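You operate a simulated robot arm through the tools that you are given. There is no shell and no other tool.

You are at the controls of a simulated robot arm. One attempt, no reset.

## Task
Set the bung from the steel box warming at HALF.
Fine: stand it on the cold plate and slide the box shut; level knob set and plate on, then press TIMER once. Set down upright: rubber bung.
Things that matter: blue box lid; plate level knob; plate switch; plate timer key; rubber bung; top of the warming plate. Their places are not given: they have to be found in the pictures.

It is judged by the outcome, as a careful person would: the job done as asked, and still so three seconds after it is handed in. It fails if anything else is knocked over, pushed out of place, dropped, spilled or broken.

## Robot
A 7-joint arm with a two-finger gripper, fixed in place. Base frame: the origin is on the floor under the middle of its stand, x ahead of it, y to its left, z up; the work surface is at about z = 820. Units: mm, rad, N and s.
With the tool pointing down near the work surface it reaches from about 340 to 720 mm from the base axis. Its first joint turns from -1.152 to 1.152 rad. Payload 2.45 kg.
Tool frame: the origin (TCP) lies between the finger pads and is the grasp point; the fingertips stand 26 mm ahead of it; z points along the fingers, y is the line along which they close. The gripper opens to 96 mm; its body begins 69 mm behind the TCP.
Orientation is told as [roll, pitch, yaw] about the base's x, y, z axes, in that order, counted from this pose: with the fingers straight down and closing along the base's y, the tool's x points along the base's -x, its y along +y and its z along -z.

## Interface
- The arm moves only by the tool arm_command. Its argument "motion" is a list of rows, each a list of 3 entries, a list of its own where there are three numbers: the shift along the tool's x, y, z in mm, then the turn, a rotation vector about the tool's x, y, z in rad, then the closure, from 0 (fully open) to 1 (shut). In form: [[[x, y, z], [rx, ry, rz], fingers], ...]. A call has 1 to 20 rows; each row shifts and turns the commanded pose from where the row before left it, along the tool's axes as they then stand. A row lasts 0.2 s, in which the tool goes at most 50 mm and 0.15 rad; a call with a longer step from one row to the next is refused whole, and so is a gripper value outside its range. Where a pose cannot be reached the arm comes as near as it can. A force on the tool above 40 N (or 10 N above the force at the start of the call, whichever is more), or a blocked arm, ends the call early, and 0.2 s more pass. Each finger travels about 50 mm/s and halts on what it meets, pressing with about 30 N; the grip force reading is that of the motor and also rises with nothing between the fingers. The clock runs only during rows and for 0.2 s after the last one: add rows that do not move to give the fingers time. The reply holds the time, the measured pose of the TCP, the force on the tool along the base axes, the opening and the grip force, in the units named above and with some noise, with the torque about the TCP (base axes, N m) and any sound that the robot's microphone picked up.
- Cameras (640 x 400 px; columns grow to the right, rows downward): "scene" is fixed at [176.5, -395.9, 1439.2]; the picture's right is [0.76, -0.65, 0.00], its down [-0.35, -0.41, -0.84] and it looks along [0.55, 0.64, -0.54] (base axes); focal length 326 px, centre (320, 200). "wrist" rides on the gripper at [82, 3, -98] in the tool frame; the picture's right is [-0.04, 1.00, 0.00], its down [-0.73, -0.03, -0.68] and it looks along [-0.68, -0.03, 0.73] (tool axes); focal length 256 px, centre (320, 200).
- grab_frame(camera): a new picture of that camera. The clock stands still meanwhile.
- pixel_to_xyz(camera, pixels): for up to 12 pixels [column, row] of the newest picture of that camera ("zoom" is the newest enlarged one), the place [x, y, z] in the base frame of the surface seen there, good to about 3 mm, but the place of the scene camera against the robot may be out by one fixed shift of up to 18 mm in any direction. The clock stands still meanwhile.
- zoom(camera, box): a new picture of the part [left, top, right, bottom] of that camera's present view, enlarged. The clock stands still meanwhile.
- job_done(): hands the job in; it is judged then, once.

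Leave the gripper open and the arm clear of the work at the hand-in unless told otherwise.

The tools are called after "Call:" as name(argument=value, ...) on one line, values as JSON. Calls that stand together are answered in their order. arm_command: Moves the arm, as the interface text tells. Its arguments: {"type":"object","properties":{"motion":{"type":"array"}},"required":["motion"]} The other tools are called the same way: grab_frame (camera) takes a picture; pixel_to_xyz (camera, pixels) gives the place of the surface under pixels of a picture; zoom (camera, box) takes an enlarged picture of a part of a camera's view; job_done () hands the job in.

At the start:

```text
clock: 0.0
eef_pos: [332.8, 86.0, 1151.3]
ee_rot: [-0.002, -0.001, 0.0]
ft_force: [-0.7, 0.8, 0.6]
wrist_torque: [-0.02, -0.01, 0.0]
grip_width: 96.1
finger_force: 0.1
```

scene: 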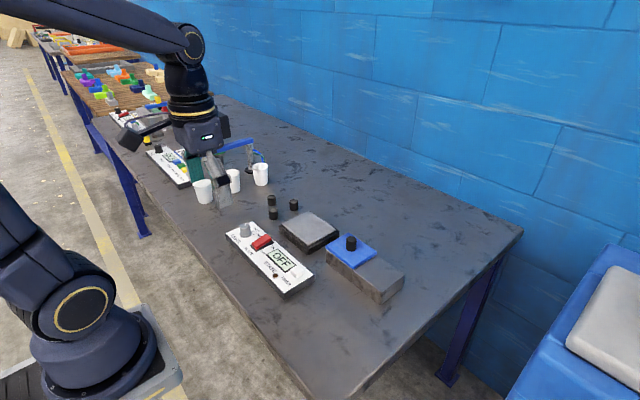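
wrist: 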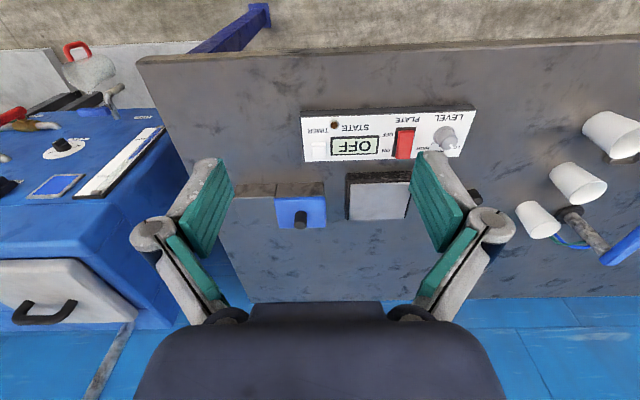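

I see the control panel with a level knob, a red switch, an OFF display and a TIMER key. Next to it are a plate and a steel box with a blue lid that has a black knob. I'll zoom in on these before moving.

Call:
zoom(camera="scene", box=[210, 180, 420, 311])

Call:
zoom(camera="wrist", box=[220, 90, 500, 265])

```text
3.05 times, centred on (315, 246) of scene
```

zoom: 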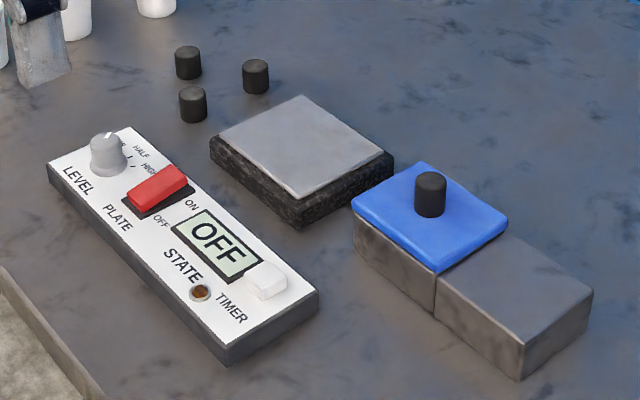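

```text
2.29 times, centred on (360, 178) of wrist
```

zoom: 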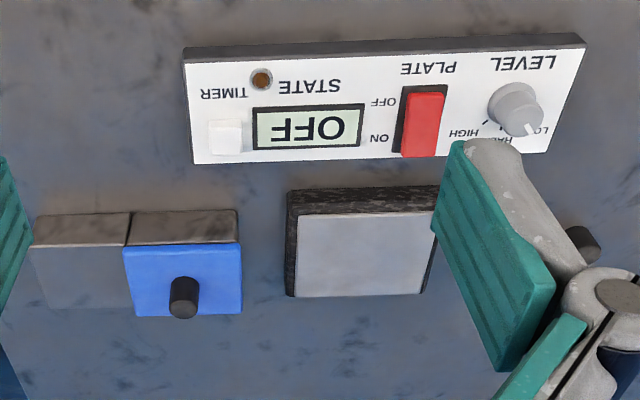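

Zooming shows the knob with LOW/HALF/HIGH marks, the rocker switch and the blue lid with its black knob. There are also three black bungs standing on the table. Next I'll measure places with the wrist camera and compare them with the scene camera.

Call:
pixel_to_xyz(camera="wrist", pixels=[[300, 217], [285, 210], [276, 200], [326, 200], [326, 227], [279, 228], [235, 197], [350, 185], [409, 184], [349, 218], [406, 217], [376, 200]])

Call:
pixel_to_xyz(camera="scene", pixels=[[351, 239], [326, 247], [353, 269], [376, 252], [350, 233], [404, 276], [381, 304], [312, 212], [280, 226], [339, 234], [307, 246], [310, 230]])

Call:
pixel_to_xyz(camera="wrist", pixels=[[319, 150], [402, 143], [407, 133], [400, 155], [443, 135], [445, 145], [303, 115], [303, 162], [475, 110], [335, 125], [354, 146], [476, 197]])

```text
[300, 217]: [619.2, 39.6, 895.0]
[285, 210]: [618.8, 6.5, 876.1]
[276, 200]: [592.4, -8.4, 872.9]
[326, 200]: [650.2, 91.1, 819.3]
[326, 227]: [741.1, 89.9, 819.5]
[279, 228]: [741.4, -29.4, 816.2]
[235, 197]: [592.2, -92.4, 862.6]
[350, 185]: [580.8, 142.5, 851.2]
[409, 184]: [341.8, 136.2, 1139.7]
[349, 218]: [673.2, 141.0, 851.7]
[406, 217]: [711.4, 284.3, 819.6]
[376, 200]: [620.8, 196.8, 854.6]
```

```text
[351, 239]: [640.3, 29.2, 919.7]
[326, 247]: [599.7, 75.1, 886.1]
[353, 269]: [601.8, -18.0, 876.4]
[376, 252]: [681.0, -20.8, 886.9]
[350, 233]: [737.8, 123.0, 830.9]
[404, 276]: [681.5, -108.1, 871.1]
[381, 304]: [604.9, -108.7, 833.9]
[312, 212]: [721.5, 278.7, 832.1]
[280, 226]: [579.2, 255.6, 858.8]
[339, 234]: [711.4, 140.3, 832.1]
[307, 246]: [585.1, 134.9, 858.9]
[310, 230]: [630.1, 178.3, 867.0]
```

```text
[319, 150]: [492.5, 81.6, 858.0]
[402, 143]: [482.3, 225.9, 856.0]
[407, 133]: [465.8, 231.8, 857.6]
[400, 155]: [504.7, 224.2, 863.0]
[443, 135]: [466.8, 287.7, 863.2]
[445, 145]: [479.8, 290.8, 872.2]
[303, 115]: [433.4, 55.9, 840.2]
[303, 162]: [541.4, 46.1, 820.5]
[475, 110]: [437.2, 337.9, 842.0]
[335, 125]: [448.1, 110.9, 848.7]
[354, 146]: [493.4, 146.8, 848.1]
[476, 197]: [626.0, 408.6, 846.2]
```

The table is at z≈820. The wrist camera puts the lid top at z≈874, the lid knob near (625, 35) and the plate top at z≈853. Scene readings are about (+5, -7, +12) off from these. I'll move the arm above the box for a closer look.

Call:
arm_command(motion=[[[-25, -6, 10], [0, 0, 0], 0], [[-25, -6, 10], [0, 0, 0], 0], [[-25, -6, 10], [0, 0, 0], 0], [[-25, -6, 10], [0, 0, 0], 0], [[-25, -6, 10], [0, 0, 0], 0], [[-25, -6, 10], [0, 0, 0], 0], [[-25, -6, 10], [0, 0, 0], 0], [[-25, -6, 10], [0, 0, 0], 0], [[0, 0, 0], [0, 0, 0], 0]])

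```text
clock: 2.0
eef_pos: [533.9, 38.0, 1070.4]
ee_rot: [-0.001, 0.001, -0.001]
ft_force: [-0.1, -0.3, 1.2]
wrist_torque: [0.0, 0.0, -0.03]
grip_width: 95.7
finger_force: 0.1
```

The arm reached (534, 38, 1070). I'll take a wrist picture and a scene picture.

Call:
grab_frame(camera="wrist")

Call:
grab_frame(camera="scene")

```text
taken
```

wrist: 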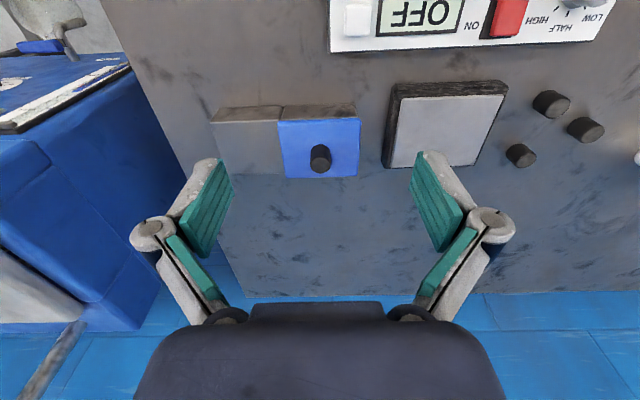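

```text
taken
```

scene: 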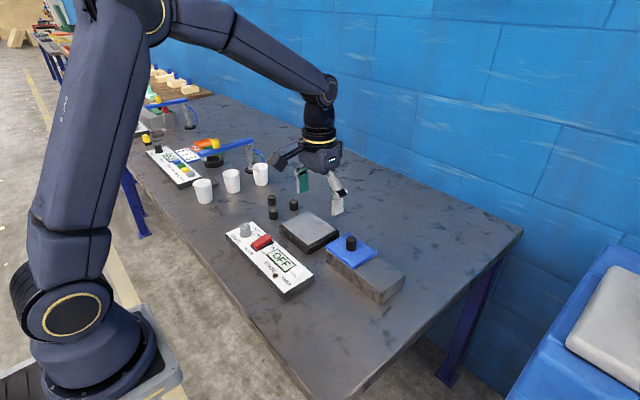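

This is a good view: the steel box top sits at columns 210–360 with the lid knob at (320,158), and the plate is at (445,130). I'll zoom in and measure.

Call:
zoom(camera="wrist", box=[195, 80, 395, 205])

Call:
pixel_to_xyz(camera="wrist", pixels=[[213, 123], [280, 122], [355, 119], [279, 172], [285, 178], [358, 176], [227, 172], [321, 148], [320, 165], [395, 98], [503, 95], [478, 164]])

Call:
pixel_to_xyz(camera="wrist", pixels=[[388, 167], [440, 130], [524, 160], [514, 148], [587, 135], [575, 123], [553, 107], [541, 97], [250, 150], [300, 150], [345, 150], [240, 112]])

```text
3.20 times, centred on (295, 142) of wrist
```

zoom: 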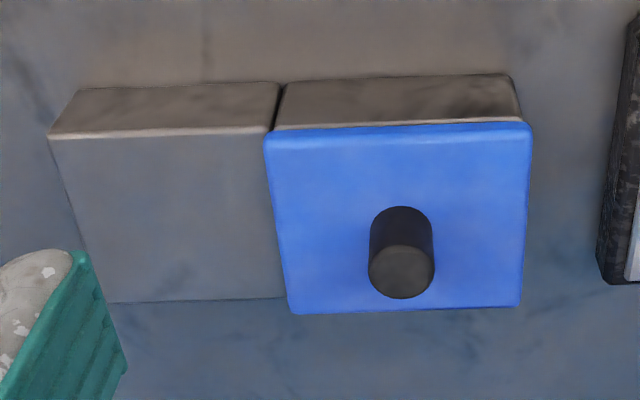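

```text
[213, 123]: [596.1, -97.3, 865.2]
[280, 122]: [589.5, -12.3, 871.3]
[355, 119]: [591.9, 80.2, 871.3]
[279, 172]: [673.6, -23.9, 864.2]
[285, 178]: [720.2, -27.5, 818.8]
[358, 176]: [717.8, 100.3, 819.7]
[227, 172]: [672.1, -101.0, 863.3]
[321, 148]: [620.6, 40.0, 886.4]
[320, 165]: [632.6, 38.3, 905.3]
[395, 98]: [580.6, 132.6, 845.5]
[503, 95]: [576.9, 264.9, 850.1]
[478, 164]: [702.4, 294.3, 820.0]
```

```text
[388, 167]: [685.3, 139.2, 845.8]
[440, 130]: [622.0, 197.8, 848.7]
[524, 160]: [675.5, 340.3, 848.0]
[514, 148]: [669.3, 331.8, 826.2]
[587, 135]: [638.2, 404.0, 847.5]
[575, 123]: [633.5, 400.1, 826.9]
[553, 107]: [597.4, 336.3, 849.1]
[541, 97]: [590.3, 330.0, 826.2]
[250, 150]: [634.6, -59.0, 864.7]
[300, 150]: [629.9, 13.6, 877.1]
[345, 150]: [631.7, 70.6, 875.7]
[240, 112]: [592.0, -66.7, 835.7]
```

The box spans x 593–673. The lid covers y -12..80, the bare steel shelf covers y -97..-12, and the lid knob's top centre is at (633, 38, 905). The lid should slide toward -y. I'll move above the knob, stopping at z≈955.

Call:
arm_command(motion=[[[-25, 0, 28], [0, 0, 0], 0], [[-25, 0, 28], [0, 0, 0], 0], [[-25, 0, 28], [0, 0, 0], 0], [[-24, 0, 28], [0, 0, 0], 0], [[0, 0, 0], [0, 0, 0], 0]])

Call:
grab_frame(camera="wrist")

```text
clock: 3.2
eef_pos: [630.9, 36.8, 958.4]
ee_rot: [0.0, 0.0, -0.001]
ft_force: [-0.3, 0.0, 0.1]
wrist_torque: [0.0, 0.02, -0.02]
grip_width: 95.9
finger_force: 0.0
```

```text
taken
```

wrist: 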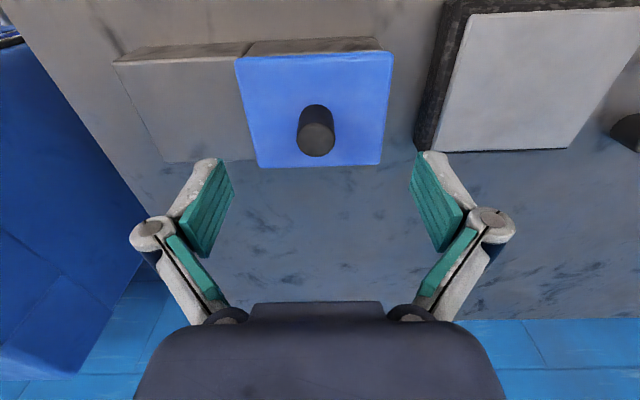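

From this close the knob is at (316,130) between the fingers. I'll re-measure its top and the edges of the lid and plate.

Call:
pixel_to_xyz(camera="wrist", pixels=[[316, 139], [302, 141], [330, 139], [316, 152], [316, 124], [318, 110], [237, 61], [392, 55], [380, 162], [258, 165], [467, 18], [550, 90]])

Call:
zoom(camera="wrist", box=[220, 25, 420, 175])

```text
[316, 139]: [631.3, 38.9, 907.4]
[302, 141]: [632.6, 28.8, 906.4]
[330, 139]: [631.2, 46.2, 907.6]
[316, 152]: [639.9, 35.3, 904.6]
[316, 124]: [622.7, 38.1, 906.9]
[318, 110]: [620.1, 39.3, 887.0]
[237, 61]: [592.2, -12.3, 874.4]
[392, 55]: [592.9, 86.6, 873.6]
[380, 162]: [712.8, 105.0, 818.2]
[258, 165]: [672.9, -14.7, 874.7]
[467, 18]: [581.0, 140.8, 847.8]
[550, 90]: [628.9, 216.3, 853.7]
```

```text
2.67 times, centred on (320, 100) of wrist
```

zoom: 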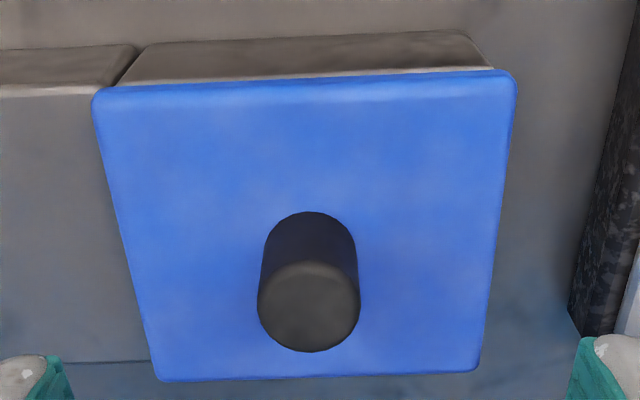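

The knob centre is about (632, 37) with its top at z≈906. I'll go down to TCP z≈910, which puts the fingertips near 884 and above the lid at 875, then close on the knob.

Call:
arm_command(motion=[[[-1, 0, 24], [0, 0, 0], 0], [[0, 0, 24], [0, 0, 0], 0], [[0, 0, 0], [0, 0, 0], 0], [[0, 0, 0], [0, 0, 0], 0.6], [[0, 0, 0], [0, 0, 0], 0.6], [[0, 0, 0], [0, 0, 0], 0.6], [[0, 0, 0], [0, 0, 0], 0.6], [[0, 0, 0], [0, 0, 0], 0.9], [[0, 0, 0], [0, 0, 0], 0.9], [[0, 0, 0], [0, 0, 0], 0.9]])

```text
clock: 5.4
eef_pos: [630.7, 34.8, 910.1]
ee_rot: [-0.003, 0.0, -0.002]
ft_force: [-0.9, -16.8, 3.8]
wrist_torque: [-0.45, 0.16, -0.08]
grip_width: 25.4
finger_force: 45.5
```

The fingers hold the 25 mm knob. The -17 N along y suggests the lid is against its closed stop on the +y side. I'll slide it gently toward -y.

Call:
arm_command(motion=[[[0, -6, 0], [0, 0, 0], 0.9], [[0, -8, 0], [0, 0, 0], 0.9], [[0, -8, 0], [0, 0, 0], 0.9], [[0, -8, 0], [0, 0, 0], 0.9]])

```text
clock: 6.4
eef_pos: [631.9, 8.5, 908.7]
ee_rot: [-0.001, -0.002, 0.0]
ft_force: [-4.6, 0.3, 15.3]
wrist_torque: [0.09, 1.18, 0.03]
grip_width: 25.7
finger_force: 44.9
```

The lid moved about 26 mm. The z force reads 15 N, so I'll look before going on.

Call:
grab_frame(camera="wrist")

Call:
zoom(camera="scene", box=[260, 180, 440, 320])

```text
taken
```

wrist: 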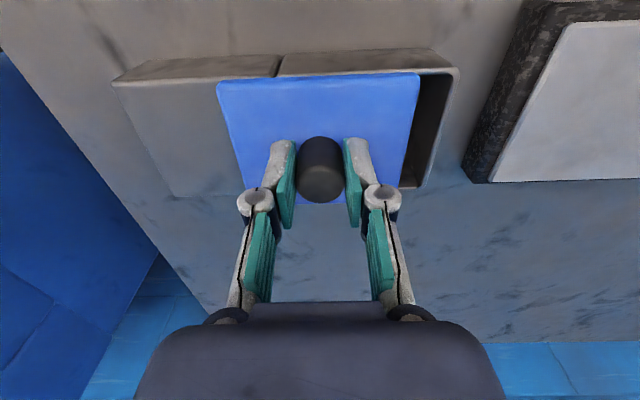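

```text
2.86 times, centred on (350, 250) of scene
```

zoom: 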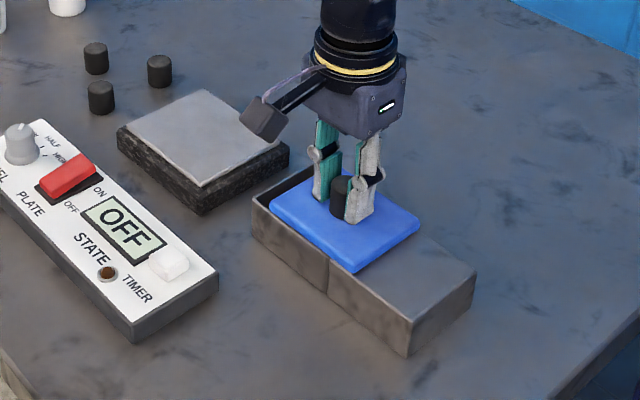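

The lid slides as expected and the cavity is opening on the plate side. I'll keep sliding toward -y, raising very slightly to ease the downward press.

Call:
arm_command(motion=[[[0, -6, -1], [0, 0, 0], 0.9], [[0, -8, 0], [0, 0, 0], 0.9], [[0, -8, 0], [0, 0, 0], 0.9], [[0, -8, 0], [0, 0, 0], 0.9], [[0, 0, 0], [0, 0, 0], 0.9]])

```text
clock: 7.6
eef_pos: [632.0, -23.7, 909.8]
ee_rot: [-0.001, -0.002, 0.001]
ft_force: [2.1, -0.7, -2.0]
wrist_torque: [0.04, -0.09, -0.03]
grip_width: 25.3
finger_force: 45.4
```

Forces are near zero and the TCP is at y=-24. I'll slide further, to about y=-50.

Call:
arm_command(motion=[[[0, -7, 0], [0, 0, 0], 0.9], [[0, -7, 0], [0, 0, 0], 0.9], [[0, -6, 0], [0, 0, 0], 0.9], [[0, -4, 0], [0, 0, 0], 0.9], [[0, 0, 0], [0, 0, 0], 0.9]])

Call:
grab_frame(camera="wrist")

Call:
zoom(camera="scene", box=[260, 180, 440, 320])

```text
clock: 8.8
eef_pos: [632.5, -44.8, 910.6]
ee_rot: [0.001, 0.0, 0.0]
ft_force: [9.3, 0.1, -13.8]
wrist_torque: [0.02, -0.06, 0.04]
grip_width: 25.6
finger_force: 45.4
```

```text
taken
```

wrist: 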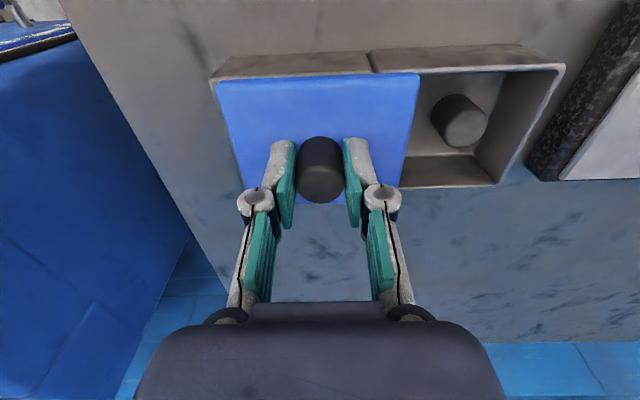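

```text
2.86 times, centred on (350, 250) of scene
```

zoom: 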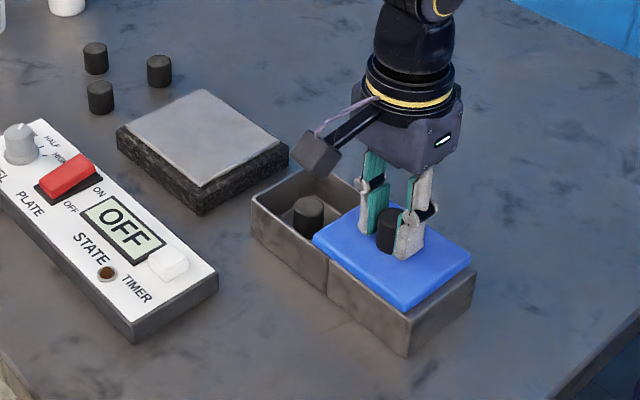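

The cavity is open and one bung stands inside at (463,120). The reading shows a 14 N upward pull on the lid, so I'll lower about 1 mm and slide a few mm more toward -y.

Call:
arm_command(motion=[[[0, 0, 1], [0, 0, 0], 0.9], [[0, -4, 0], [0, 0, 0], 0.9], [[0, -3, 0], [0, 0, 0], 0.9], [[0, 0, 0], [0, 0, 0], 0.9]])

```text
clock: 9.8
eef_pos: [632.5, -53.5, 910.7]
ee_rot: [0.0, 0.002, -0.001]
ft_force: [-6.7, -1.8, 6.0]
wrist_torque: [0.02, 0.59, -0.05]
grip_width: 25.4
finger_force: 45.4
```

The lid is at y≈-53 with low forces. I'll open the fingers, give them time, then lift straight up and look.

Call:
arm_command(motion=[[[0, 0, 0], [0, 0, 0], 0.4], [[0, 0, 0], [0, 0, 0], 0.4], [[0, 0, 0], [0, 0, 0], 0.4], [[0, 0, 0], [0, 0, 0], 0.4], [[0, 0, -20], [0, 0, 0], 0.4], [[0, 0, -30], [0, 0, 0], 0.4], [[0, 20, -30], [0, 0, 0], 0.4], [[0, 30, -20], [0, 0, 0], 0.4], [[0, 0, 0], [0, 0, 0], 0.4]])

Call:
grab_frame(camera="wrist")

Call:
zoom(camera="scene", box=[260, 180, 440, 320])

```text
clock: 11.8
eef_pos: [631.4, -2.1, 1011.2]
ee_rot: [-0.001, -0.001, -0.001]
ft_force: [0.3, 0.5, -0.5]
wrist_torque: [-0.01, -0.02, 0.03]
grip_width: 57.8
finger_force: 0.1
```

```text
taken
```

wrist: 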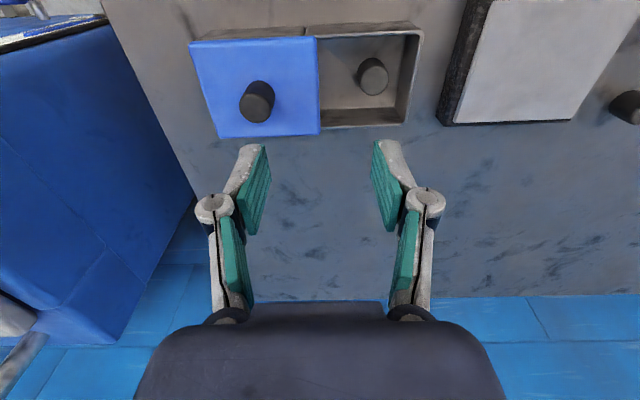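

```text
2.86 times, centred on (350, 250) of scene
```

zoom: 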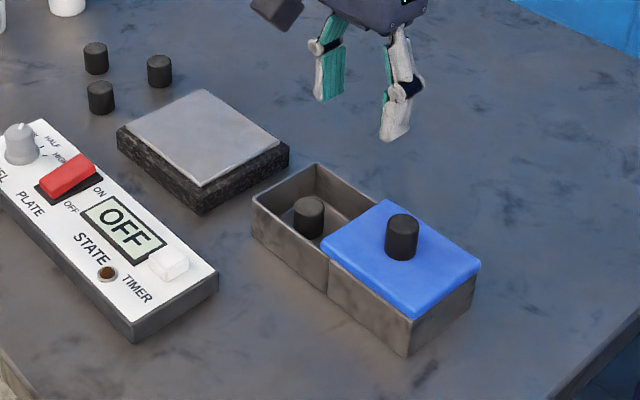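

The cavity is fully open now. I'll zoom in on the bung in the wrist view and measure it along with the walls.

Call:
zoom(camera="wrist", box=[290, 10, 450, 140])

Call:
pixel_to_xyz(camera="wrist", pixels=[[374, 81], [361, 80], [388, 79], [375, 94], [374, 69], [367, 62], [320, 38], [419, 33], [405, 123], [318, 36], [317, 130], [319, 90]])

Call:
pixel_to_xyz(camera="wrist", pixels=[[340, 100], [395, 100], [360, 50], [345, 75], [410, 80], [258, 105], [493, 3], [455, 122], [571, 120], [520, 60], [540, 100], [600, 30]])

```text
3.08 times, centred on (370, 75) of wrist
```

zoom: 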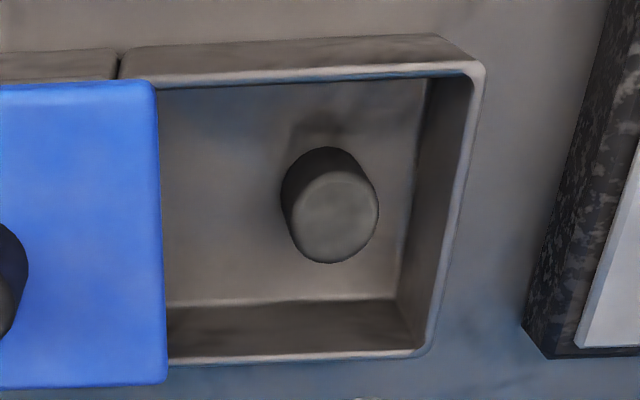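

```text
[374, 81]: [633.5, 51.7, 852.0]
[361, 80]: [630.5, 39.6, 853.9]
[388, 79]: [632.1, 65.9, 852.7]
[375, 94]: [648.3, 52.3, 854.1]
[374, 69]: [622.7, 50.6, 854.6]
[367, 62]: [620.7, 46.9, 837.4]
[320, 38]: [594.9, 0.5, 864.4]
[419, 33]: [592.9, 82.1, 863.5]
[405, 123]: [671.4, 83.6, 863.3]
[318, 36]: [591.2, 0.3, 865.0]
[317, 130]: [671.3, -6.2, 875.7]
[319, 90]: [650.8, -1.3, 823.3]
```

```text
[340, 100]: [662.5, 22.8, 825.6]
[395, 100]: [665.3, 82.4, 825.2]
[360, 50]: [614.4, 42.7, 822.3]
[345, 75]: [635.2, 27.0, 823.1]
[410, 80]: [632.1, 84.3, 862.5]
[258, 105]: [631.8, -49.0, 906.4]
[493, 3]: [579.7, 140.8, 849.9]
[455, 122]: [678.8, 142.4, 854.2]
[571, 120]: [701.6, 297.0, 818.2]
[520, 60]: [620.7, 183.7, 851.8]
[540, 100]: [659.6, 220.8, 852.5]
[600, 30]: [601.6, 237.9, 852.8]
```

The bung's top centre is about (634, 52, 853), it is ~27 mm wide, and its base is near z≈823. The cavity's inner wall is near y≈80, so there is more room to grip along x. I need the finger thickness, so I'll zoom in on the fingers and measure them.

Call:
zoom(camera="wrist", box=[190, 130, 450, 320])

Call:
pixel_to_xyz(camera="wrist", pixels=[[243, 148], [257, 145], [266, 150], [270, 175], [250, 233], [236, 185], [228, 190], [212, 205], [374, 145], [386, 141], [399, 143], [413, 185]])

Call:
zoom(camera="scene", box=[320, 160, 420, 240])

```text
2.11 times, centred on (320, 225) of wrist
```

zoom: 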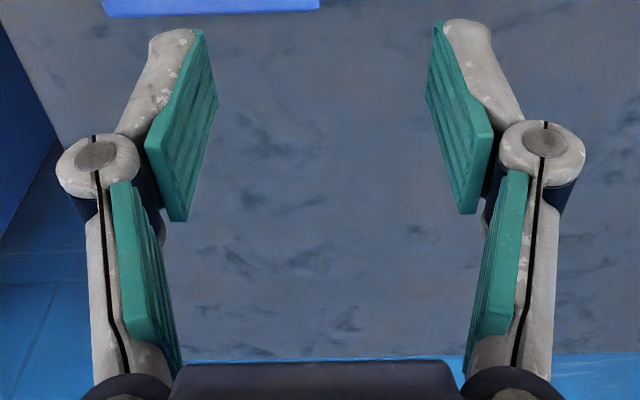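

```text
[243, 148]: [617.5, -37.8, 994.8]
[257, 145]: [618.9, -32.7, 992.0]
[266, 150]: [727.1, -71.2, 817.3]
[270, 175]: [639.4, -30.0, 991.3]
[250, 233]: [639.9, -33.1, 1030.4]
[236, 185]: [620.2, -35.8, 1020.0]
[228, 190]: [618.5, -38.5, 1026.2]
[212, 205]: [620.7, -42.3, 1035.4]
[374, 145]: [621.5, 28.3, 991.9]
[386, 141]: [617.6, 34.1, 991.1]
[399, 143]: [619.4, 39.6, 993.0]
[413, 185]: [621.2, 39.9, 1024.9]
```

```text
5.00 times, centred on (370, 200) of scene
```

zoom: 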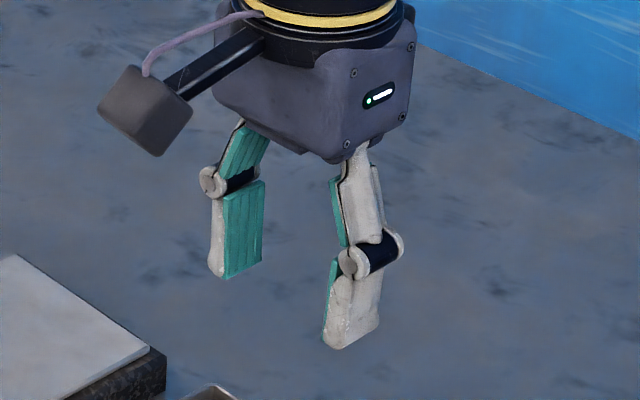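

The finger tips are about 12 mm thick and 22 mm wide. The gap between the bung and the +y wall is only ~14 mm, but along x there is ~21 mm on each side. So I'll move over the bung and turn the tool a quarter turn to close along x.

Call:
arm_command(motion=[[[-1, 27, 0], [0, 0, 0], 0.4], [[-1, 27, 0], [0, 0, 0], 0.4], [[0, 0, 0], [0, 0, -0.1428], 0.4], [[0, 0, 0], [0, 0, -0.1428], 0.4], [[0, 0, 0], [0, 0, -0.1428], 0.4], [[0, 0, 0], [0, 0, -0.1428], 0.4], [[0, 0, 0], [0, 0, -0.1428], 0.4], [[0, 0, 0], [0, 0, -0.1428], 0.4], [[0, 0, 0], [0, 0, -0.1428], 0.4], [[0, 0, 0], [0, 0, -0.1428], 0.4], [[0, 0, 0], [0, 0, -0.1428], 0.4], [[0, 0, 0], [0, 0, -0.1428], 0.4], [[0, 0, 0], [0, 0, -0.1428], 0.4], [[0, 0, 0], [0, 0, 0], 0.4], [[0, 0, 0], [0, 0, 0], 0.4]])

Call:
grab_frame(camera="wrist")

```text
clock: 15.0
eef_pos: [633.2, 52.0, 1010.4]
ee_rot: [-0.001, 0.001, 1.573]
ft_force: [0.8, 0.5, 0.0]
wrist_torque: [-0.02, -0.02, 0.0]
grip_width: 57.5
finger_force: 0.1
```

```text
taken
```

wrist: 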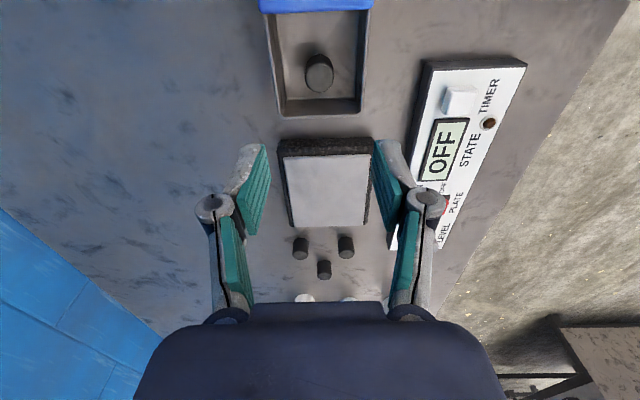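

The quarter turn worked: yaw is 1.573, so tool x points along base -y and tool y along base -x. I'll re-measure the bung at (319,73) and the box rims.

Call:
zoom(camera="wrist", box=[240, 0, 400, 120])

Call:
pixel_to_xyz(camera="wrist", pixels=[[320, 76], [307, 76], [333, 76], [319, 90], [319, 64], [268, 60], [275, 60], [370, 60], [363, 60], [320, 112], [320, 103], [320, 125]])

```text
3.33 times, centred on (320, 60) of wrist
```

zoom: 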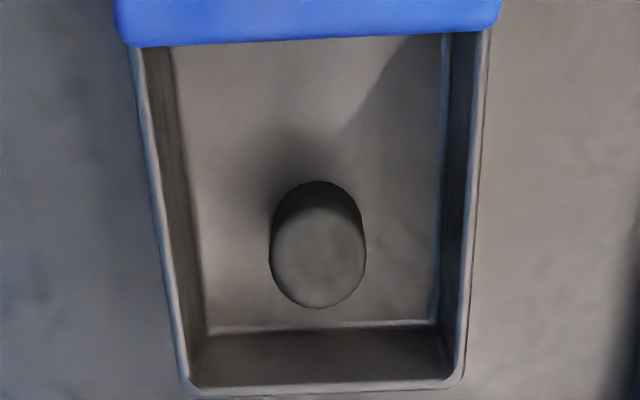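

```text
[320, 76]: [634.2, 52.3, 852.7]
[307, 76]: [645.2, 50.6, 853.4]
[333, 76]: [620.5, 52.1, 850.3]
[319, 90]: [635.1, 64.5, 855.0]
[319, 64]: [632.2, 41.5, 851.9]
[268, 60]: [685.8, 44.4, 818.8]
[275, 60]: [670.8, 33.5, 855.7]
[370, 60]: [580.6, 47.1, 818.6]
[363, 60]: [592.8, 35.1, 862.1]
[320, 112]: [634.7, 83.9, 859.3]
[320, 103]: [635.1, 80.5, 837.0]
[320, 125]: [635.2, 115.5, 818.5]
```

The bung centre is (633.5, 52.5) and the inner walls are near x≈596 and 669. The TCP is already at (633.2, 52.0). I'll narrow the fingers to ~37 mm, go down to z≈900 and check the clearance.

Call:
arm_command(motion=[[[0, 0, 0], [0, 0, 0], 0.61], [[0, 0, 0], [0, 0, 0], 0.61], [[0, 0, 30], [0, 0, 0], 0.61], [[0, 0, 30], [0, 0, 0], 0.61], [[0, 0, 30], [0, 0, 0], 0.61], [[0, 0, 20], [0, 0, 0], 0.61], [[0, 0, 0], [0, 0, 0], 0.61]])

Call:
grab_frame(camera="wrist")

Call:
zoom(camera="scene", box=[270, 190, 430, 310])

```text
clock: 16.6
eef_pos: [635.9, 52.0, 901.5]
ee_rot: [0.0, -0.001, 1.571]
ft_force: [0.2, 0.1, -0.9]
wrist_torque: [0.04, 0.01, -0.01]
grip_width: 37.4
finger_force: 0.2
```

```text
taken
```

wrist: 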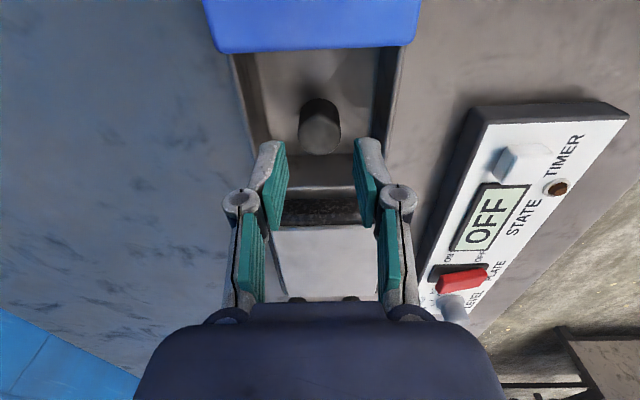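

```text
3.33 times, centred on (350, 250) of scene
```

zoom: 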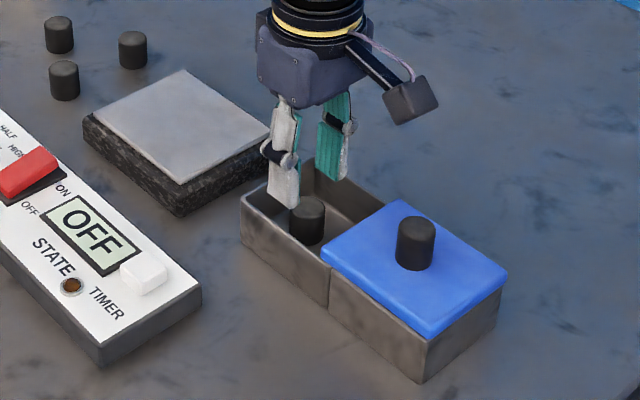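

The measured x now reads 635.9, possibly noise. I'll hold still for one row to re-read the pose and measure the bung again from here.

Call:
arm_command(motion=[[[0, 0, 0], [0, 0, 0], 0.61]])

Call:
pixel_to_xyz(camera="wrist", pixels=[[319, 136], [302, 136], [337, 136], [319, 118], [319, 150], [275, 150], [262, 148], [370, 145], [381, 150], [245, 100], [388, 100], [320, 110]])

```text
clock: 17.0
eef_pos: [634.7, 50.9, 900.9]
ee_rot: [-0.001, 0.0, 1.572]
ft_force: [-0.8, -0.6, -0.1]
wrist_torque: [-0.04, 0.04, 0.0]
grip_width: 37.3
finger_force: 0.1
```

```text
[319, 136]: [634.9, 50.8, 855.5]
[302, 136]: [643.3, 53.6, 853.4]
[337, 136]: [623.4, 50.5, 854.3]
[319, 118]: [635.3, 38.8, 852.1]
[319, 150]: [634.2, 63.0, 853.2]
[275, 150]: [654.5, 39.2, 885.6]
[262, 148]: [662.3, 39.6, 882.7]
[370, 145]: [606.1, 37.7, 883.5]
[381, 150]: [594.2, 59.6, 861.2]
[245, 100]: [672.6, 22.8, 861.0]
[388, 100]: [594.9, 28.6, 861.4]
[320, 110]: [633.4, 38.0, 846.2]
```

The finger tips span x≈606–663, inside the 597–668 cavity, and are centred on the bung at (634, 51.5). I'll descend 43 mm to z≈858, close on the bung, and hold.

Call:
arm_command(motion=[[[0, 0, 12], [0, 0, 0], 0.61], [[0, 0, 12], [0, 0, 0], 0.61], [[0, 0, 12], [0, 0, 0], 0.61], [[0, 0, 7], [0, 0, 0], 0.61], [[0, 0, 0], [0, 0, 0], 0.61], [[0, 0, 0], [0, 0, 0], 0.85], [[0, 0, 0], [0, 0, 0], 0.85], [[0, 0, 0], [0, 0, 0], 0.85]])

```text
clock: 18.8
eef_pos: [634.0, 52.2, 857.7]
ee_rot: [0.001, 0.0, 1.57]
ft_force: [0.2, 1.2, 1.2]
wrist_torque: [-0.03, 0.0, -0.02]
grip_width: 26.5
finger_force: 30.2
```

The bung is gripped at 26.5 mm with 30 N. I'll lift straight up and check it.

Call:
arm_command(motion=[[[0, 0, -8], [0, 0, 0], 0.85], [[0, 0, -12], [0, 0, 0], 0.85], [[0, 0, -20], [0, 0, 0], 0.85], [[0, 0, -20], [0, 0, 0], 0.85], [[0, 0, -20], [0, 0, 0], 0.85], [[0, 0, -15], [0, 0, 0], 0.85], [[0, 0, 0], [0, 0, 0], 0.85]])

Call:
grab_frame(camera="wrist")

Call:
zoom(camera="scene", box=[270, 170, 430, 290])

```text
clock: 20.4
eef_pos: [634.2, 52.6, 951.4]
ee_rot: [0.001, -0.001, 1.571]
ft_force: [-0.5, -0.4, -0.1]
wrist_torque: [0.0, -0.01, 0.03]
grip_width: 26.5
finger_force: 30.0
```

```text
taken
```

wrist: 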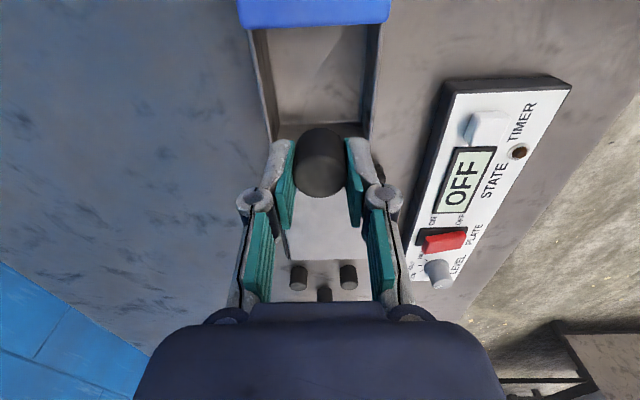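

```text
3.33 times, centred on (350, 230) of scene
```

zoom: 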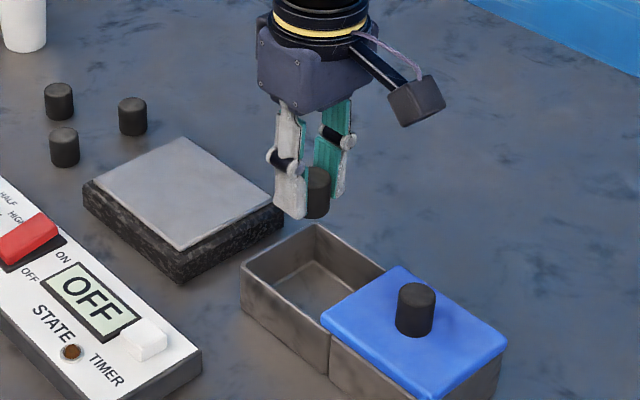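

The bung is held and the display reads OFF, so the plate is still off. I'll measure the plate top's edges from this view to choose a central spot.

Call:
zoom(camera="wrist", box=[260, 160, 400, 310])

Call:
pixel_to_xyz(camera="wrist", pixels=[[320, 220], [320, 235], [320, 250], [320, 257], [290, 257], [345, 257], [288, 240], [355, 235], [289, 259], [300, 205], [299, 270], [348, 270]])

Call:
pixel_to_xyz(camera="scene", pixels=[[312, 212], [280, 226], [339, 234], [307, 246], [314, 215], [283, 226], [335, 234], [309, 247], [310, 228], [295, 219], [325, 240], [293, 236]])

```text
2.67 times, centred on (330, 235) of wrist
```

zoom: 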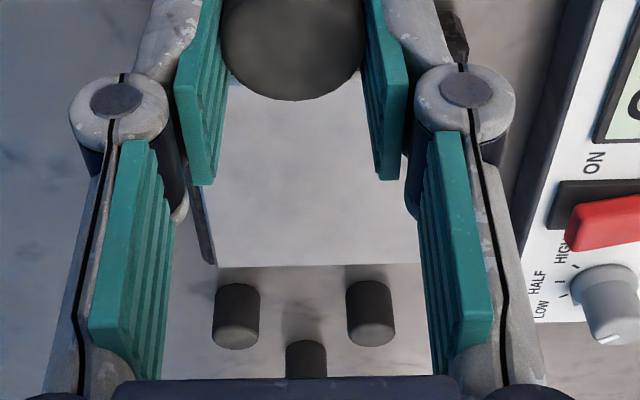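

```text
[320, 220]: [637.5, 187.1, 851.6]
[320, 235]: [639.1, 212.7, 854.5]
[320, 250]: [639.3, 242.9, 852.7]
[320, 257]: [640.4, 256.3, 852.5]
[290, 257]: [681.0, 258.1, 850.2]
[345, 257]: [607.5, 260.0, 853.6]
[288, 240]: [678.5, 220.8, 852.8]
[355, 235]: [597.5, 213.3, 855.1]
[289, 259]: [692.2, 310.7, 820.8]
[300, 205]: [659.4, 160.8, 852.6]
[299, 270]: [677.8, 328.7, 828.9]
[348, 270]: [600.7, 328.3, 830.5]
```

```text
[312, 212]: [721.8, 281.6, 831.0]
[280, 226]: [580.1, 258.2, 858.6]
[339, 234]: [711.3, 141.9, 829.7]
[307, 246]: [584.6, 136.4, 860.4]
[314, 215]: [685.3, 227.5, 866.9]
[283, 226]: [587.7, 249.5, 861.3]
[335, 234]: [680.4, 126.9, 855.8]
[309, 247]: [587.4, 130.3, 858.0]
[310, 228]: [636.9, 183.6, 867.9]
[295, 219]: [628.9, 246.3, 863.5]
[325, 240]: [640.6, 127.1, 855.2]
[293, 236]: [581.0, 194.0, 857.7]
```

The plate top spans about x 580–682 and y 141–261 at z≈853, so its centre is near (631, 200). The held bung's base is ~34.5 mm below the TCP. I'll carry it over the plate at this height.

Call:
arm_command(motion=[[[-15, 0, 0], [0, 0, 0], 0.85], [[-25, 0, 0], [0, 0, 0], 0.85], [[-25, 1, 0], [0, 0, 0], 0.85], [[-25, 1, 0], [0, 0, 0], 0.85], [[-25, 0, 0], [0, 0, 0], 0.85], [[-20, 0, 0], [0, 0, 0], 0.85], [[-12, 0, 0], [0, 0, 0], 0.85], [[0, 0, 0], [0, 0, 0], 0.85], [[0, 0, 20], [0, 0, 0], 0.85], [[0, 0, 20], [0, 0, 0], 0.85], [[0, 0, 10], [0, 0, 0], 0.85], [[0, 0, 0], [0, 0, 0], 0.85]])

Call:
grab_frame(camera="wrist")

Call:
zoom(camera="scene", box=[240, 150, 400, 270])

```text
clock: 23.0
eef_pos: [631.8, 197.5, 902.2]
ee_rot: [0.0, 0.0, 1.571]
ft_force: [-0.8, 0.0, -1.3]
wrist_torque: [0.02, -0.02, 0.0]
grip_width: 26.5
finger_force: 29.9
```

```text
taken
```

wrist: 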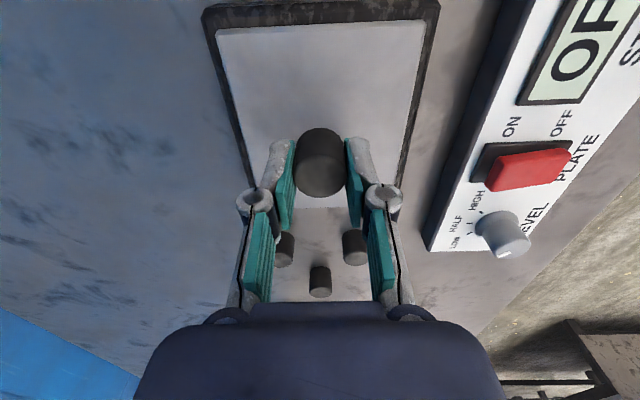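

```text
3.33 times, centred on (320, 210) of scene
```

zoom: 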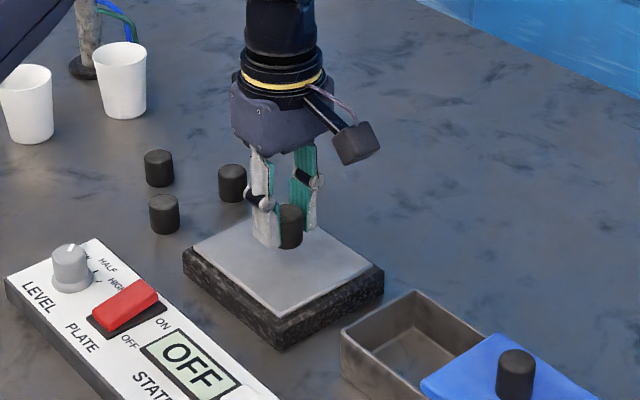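

The bung hangs over the middle of the plate at (632, 198), with its base ~15 mm above the top. I'll lower slowly toward contact.

Call:
arm_command(motion=[[[0, 0, 5], [0, 0, 0], 0.85], [[0, 0, 4], [0, 0, 0], 0.85], [[0, 0, 2], [0, 0, 0], 0.85], [[0, 0, 1], [0, 0, 0], 0.85], [[0, 0, 0], [0, 0, 0], 0.85]])

```text
clock: 24.2
eef_pos: [632.9, 197.8, 888.8]
ee_rot: [0.0, -0.001, 1.571]
ft_force: [-0.6, -0.2, 0.3]
wrist_torque: [0.04, -0.03, 0.03]
grip_width: 26.3
finger_force: 29.8
```

No contact yet at z=888.8, where the force is ~0. I'll lower in 1 mm steps and read the force.

Call:
arm_command(motion=[[[0, 0, 1], [0, 0, 0], 0.85], [[0, 0, 0], [0, 0, 0], 0.85]])

```text
clock: 24.8
eef_pos: [632.6, 198.0, 890.8]
ee_rot: [0.0, 0.0, 1.571]
ft_force: [-0.3, 1.0, -0.9]
wrist_torque: [0.02, 0.05, -0.02]
grip_width: 26.7
finger_force: 30.2
```

Call:
arm_command(motion=[[[0, 0, 1], [0, 0, 0], 0.85], [[0, 0, 0], [0, 0, 0], 0.85]])

Call:
zoom(camera="scene", box=[280, 180, 360, 240])

```text
clock: 25.4
eef_pos: [633.6, 198.4, 888.6]
ee_rot: [0.0, -0.002, 1.571]
ft_force: [0.9, -0.6, 0.2]
wrist_torque: [0.0, -0.01, -0.03]
grip_width: 26.3
finger_force: 29.5
```

```text
6.67 times, centred on (320, 210) of scene
```

zoom: 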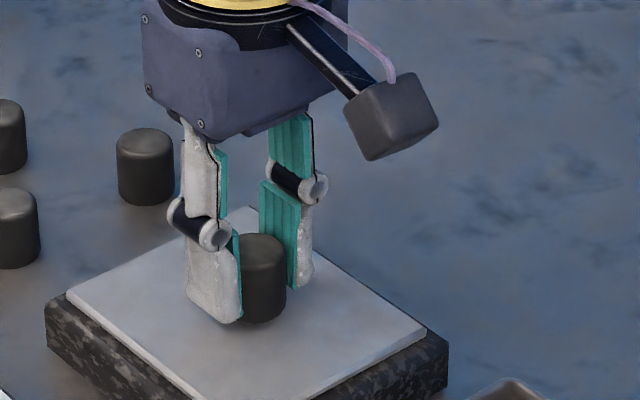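

The bung's base is now very near the plate top and the force is still zero. I'll keep going in 1 mm steps.

Call:
arm_command(motion=[[[0, 0, 1], [0, 0, 0], 0.85], [[0, 0, 0], [0, 0, 0], 0.85]])

```text
clock: 26.0
eef_pos: [632.4, 198.5, 887.6]
ee_rot: [0.0, 0.0, 1.57]
ft_force: [-0.4, 0.1, 0.0]
wrist_torque: [0.01, -0.02, 0.01]
grip_width: 26.4
finger_force: 30.0
```

Call:
arm_command(motion=[[[0, 0, 1], [0, 0, 0], 0.85], [[0, 0, 0], [0, 0, 0], 0.85]])

```text
clock: 26.6
eef_pos: [632.5, 198.2, 886.7]
ee_rot: [-0.001, -0.001, 1.571]
ft_force: [0.8, -1.5, -0.6]
wrist_torque: [0.0, 0.0, -0.03]
grip_width: 26.2
finger_force: 30.4
```

Still no contact force at z≈886.7, so I'll lower another millimetre.

Call:
arm_command(motion=[[[0, 0, 1], [0, 0, 0], 0.85], [[0, 0, 0], [0, 0, 0], 0.85]])

```text
clock: 27.2
eef_pos: [633.3, 198.7, 886.8]
ee_rot: [-0.002, 0.0, 1.57]
ft_force: [-3.9, -0.3, 10.6]
wrist_torque: [-0.02, 0.16, 0.01]
grip_width: 26.3
finger_force: 29.9
```

There is contact: +10.6 N on z. I'll back off half a millimetre and open the fingers.

Call:
arm_command(motion=[[[0, 0, -0.6], [0, 0, 0], 0.85], [[0, 0, 0], [0, 0, 0], 0.7], [[0, 0, 0], [0, 0, 0], 0.6], [[0, 0, 0], [0, 0, 0], 0.5], [[0, 0, 0], [0, 0, 0], 0.5], [[0, 0, 0], [0, 0, 0], 0.5]])

Call:
grab_frame(camera="wrist")

Call:
zoom(camera="scene", box=[280, 180, 360, 240])

```text
clock: 28.6
eef_pos: [633.2, 198.3, 886.3]
ee_rot: [0.0, -0.001, 1.57]
ft_force: [0.9, 0.9, 0.0]
wrist_torque: [-0.01, 0.01, 0.0]
grip_width: 47.8
finger_force: 0.0
```

```text
taken
```

wrist: 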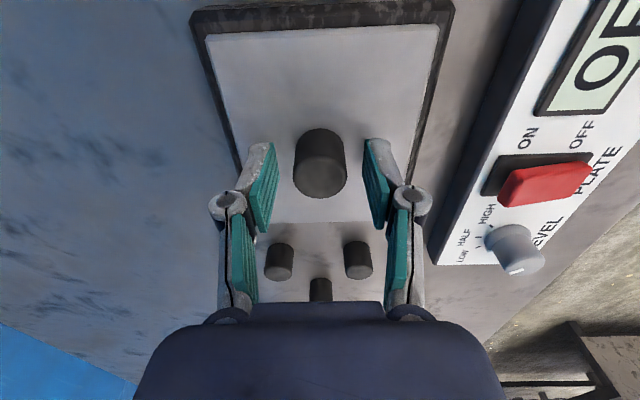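

```text
6.67 times, centred on (320, 210) of scene
```

zoom: 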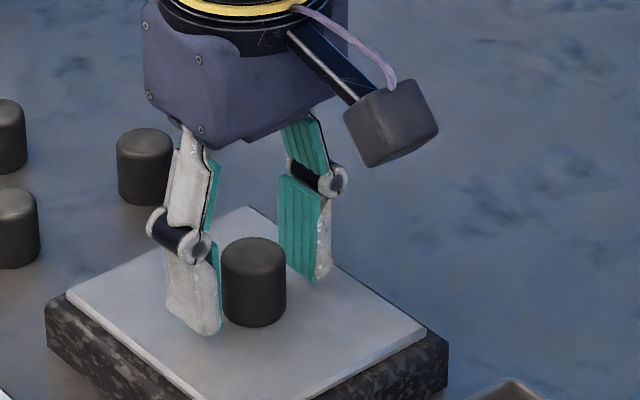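

The bung stands upright alone on the plate and the fingers are clear of it. I'll lift straight up, move back over the lid and turn the tool back to yaw 0.

Call:
arm_command(motion=[[[0, 0, -10], [0, 0, 0], 0.5], [[0, 0, -25], [0, 0, 0], 0.5], [[0, 0, -30], [0, 0, 0], 0.5], [[0, 0, -30], [0, 0, 0], 0.5], [[0, 0, -15], [0, 0, 0], 0.5], [[25, 0, 0], [0, 0, 0], 0.5], [[35, 0, 0], [0, 0, 0], 0.5], [[35, 0, 0], [0, 0, 0], 0.5], [[35, 0, 0], [0, 0, 0], 0.5], [[35, 0, 0], [0, 0, 0], 0.5], [[35, 0, 0], [0, 0, 0], 0.5], [[30, 0, 0], [0, 0, 0], 0.5], [[18, 0, 0], [0, 0, 0], 0.5], [[0, 0, 0], [0, 0, 0], 0.5]])

Call:
arm_command(motion=[[[0, 0, 0], [0, 0, 0.1428], 0.3], [[0, 0, 0], [0, 0, 0.1428], 0.3], [[0, 0, 0], [0, 0, 0.1428], 0.3], [[0, 0, 0], [0, 0, 0.1428], 0.3], [[0, 0, 0], [0, 0, 0.1428], 0.3], [[0, 0, 0], [0, 0, 0.1428], 0.3], [[0, 0, 0], [0, 0, 0.1428], 0.3], [[0, 0, 0], [0, 0, 0.1428], 0.3], [[0, 0, 0], [0, 0, 0.1428], 0.3], [[0, 0, 0], [0, 0, 0.1428], 0.3], [[0, 0, 0], [0, 0, 0.1428], 0.3], [[0, 0, 0], [0, 0, 0], 0.3]])

Call:
grab_frame(camera="wrist")

Call:
grab_frame(camera="scene")

```text
clock: 31.6
eef_pos: [632.9, -50.7, 997.1]
ee_rot: [0.0, -0.002, 1.569]
ft_force: [0.0, 0.0, 1.1]
wrist_torque: [0.0, 0.0, -0.01]
grip_width: 48.0
finger_force: 0.0
```

```text
clock: 34.2
eef_pos: [633.3, -49.1, 994.9]
ee_rot: [-0.001, 0.0, -0.003]
ft_force: [0.2, 0.1, -0.6]
wrist_torque: [-0.01, -0.04, -0.02]
grip_width: 66.9
finger_force: 0.0
```

```text
taken
```

wrist: 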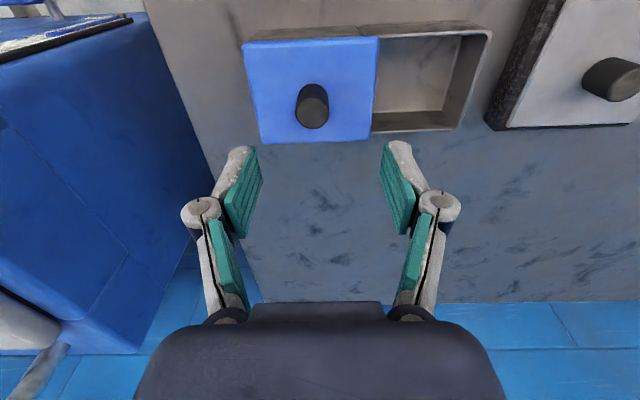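

```text
taken
```

scene: 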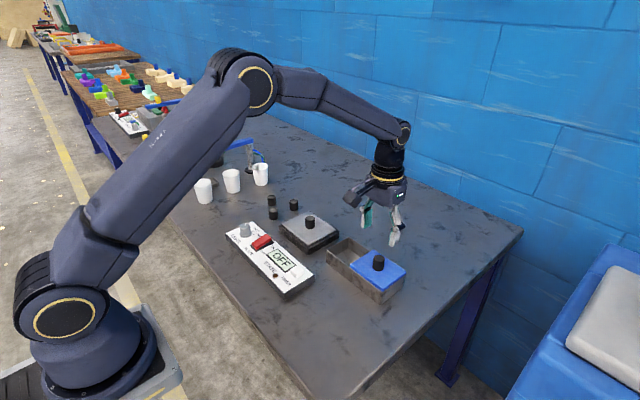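

The tool is back at yaw 0 above the lid and the bung stands on the plate. I'll measure the lid knob at (312,112).

Call:
pixel_to_xyz(camera="wrist", pixels=[[311, 115], [299, 115], [324, 114], [311, 103], [312, 127], [312, 90], [243, 50], [378, 42], [373, 138], [262, 141], [610, 85], [595, 75]])

```text
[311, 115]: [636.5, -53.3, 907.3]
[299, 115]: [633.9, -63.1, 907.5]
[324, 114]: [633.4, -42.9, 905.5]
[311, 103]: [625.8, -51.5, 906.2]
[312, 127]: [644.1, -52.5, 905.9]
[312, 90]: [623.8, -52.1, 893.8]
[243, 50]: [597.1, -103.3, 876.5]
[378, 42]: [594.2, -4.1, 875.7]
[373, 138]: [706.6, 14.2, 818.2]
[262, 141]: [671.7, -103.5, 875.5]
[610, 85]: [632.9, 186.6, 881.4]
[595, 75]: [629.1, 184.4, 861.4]
```

The lid knob is at (634, -53). I'll go down to z≈911, grip the knob and check the reading.

Call:
arm_command(motion=[[[0, -4, 25], [0, 0, 0], 0.3], [[0, 0, 30], [0, 0, 0], 0.3], [[0, 0, 20], [0, 0, 0], 0.3], [[0, 0, 9.5], [0, 0, 0], 0.3], [[0, 0, 0], [0, 0, 0], 0.3], [[0, 0, 0], [0, 0, 0], 0.6], [[0, 0, 0], [0, 0, 0], 0.6], [[0, 0, 0], [0, 0, 0], 0.85], [[0, 0, 0], [0, 0, 0], 0.85], [[0, 0, 0], [0, 0, 0], 0.85]])

```text
clock: 36.4
eef_pos: [630.4, -53.9, 911.4]
ee_rot: [-0.001, 0.0, 0.0]
ft_force: [-0.1, -2.8, 0.3]
wrist_torque: [-0.17, -0.06, -0.05]
grip_width: 25.3
finger_force: 44.5
```

The knob is gripped with low forces. I'll slide the lid toward +y, first about 64 mm.

Call:
arm_command(motion=[[[0, 4, 0], [0, 0, 0], 0.85], [[0, 8, 0], [0, 0, 0], 0.85], [[0, 8, 0], [0, 0, 0], 0.85], [[0, 8, 0], [0, 0, 0], 0.85], [[0, 8, 0], [0, 0, 0], 0.85], [[0, 8, 0], [0, 0, 0], 0.85], [[0, 8, 0], [0, 0, 0], 0.85], [[0, 8, 0], [0, 0, 0], 0.85], [[0, 4, 0], [0, 0, 0], 0.85], [[0, 0, 0], [0, 0, 0], 0.85]])

```text
clock: 38.6
eef_pos: [633.0, 11.0, 911.0]
ee_rot: [0.0, 0.001, 0.0]
ft_force: [-14.1, 0.6, 5.6]
wrist_torque: [-0.02, -0.21, -0.03]
grip_width: 25.4
finger_force: 45.3
```

The lid is at y≈11 and there is some side load on x. I'll ease x back 1 mm and continue to the closed stop near y≈35 in small steps.

Call:
arm_command(motion=[[[1, 4, 0], [0, 0, 0], 0.85], [[0, 6, 0], [0, 0, 0], 0.85], [[0, 6, 0], [0, 0, 0], 0.85], [[0, 4, 0], [0, 0, 0], 0.85], [[0, 0, 0], [0, 0, 0], 0.85]])

```text
clock: 39.8
eef_pos: [631.9, 31.9, 911.2]
ee_rot: [0.001, -0.003, -0.001]
ft_force: [-3.5, 2.2, 8.1]
wrist_torque: [0.06, 0.5, 0.02]
grip_width: 25.3
finger_force: 44.7
```

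Call:
arm_command(motion=[[[0, 2, 0], [0, 0, 0], 0.85], [[0, 1, 0], [0, 0, 0], 0.85], [[0, 0, 0], [0, 0, 0], 0.85]])

Call:
grab_frame(camera="wrist")

Call:
zoom(camera="scene", box=[260, 180, 440, 320])

```text
clock: 40.6
eef_pos: [633.4, 33.9, 910.7]
ee_rot: [0.0, -0.001, 0.001]
ft_force: [2.3, 1.3, 4.5]
wrist_torque: [-0.03, -1.33, -0.02]
grip_width: 25.5
finger_force: 44.8
```

```text
taken
```

wrist: 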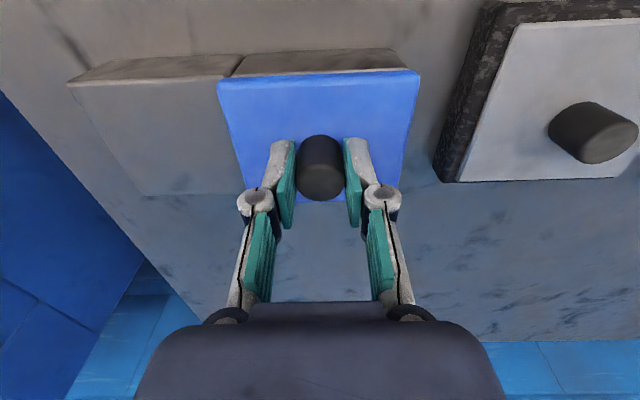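

```text
2.86 times, centred on (350, 250) of scene
```

zoom: 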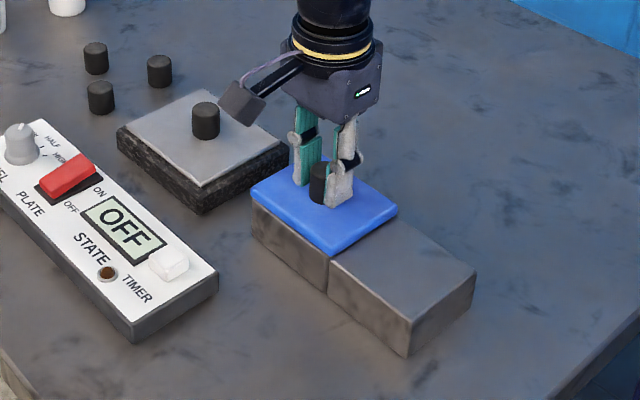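

The lid is nearly shut. I'll push a little further toward +y until I feel the stop.

Call:
arm_command(motion=[[[0, 1, 0], [0, 0, 0], 0.85], [[0, 1, 0], [0, 0, 0], 0.85], [[0, 0, 0], [0, 0, 0], 0.85]])

```text
clock: 41.4
eef_pos: [632.2, 34.3, 912.1]
ee_rot: [0.0, -0.002, 0.001]
ft_force: [5.8, -0.8, 5.9]
wrist_torque: [-0.06, -0.65, -0.02]
grip_width: 25.2
finger_force: 45.3
```

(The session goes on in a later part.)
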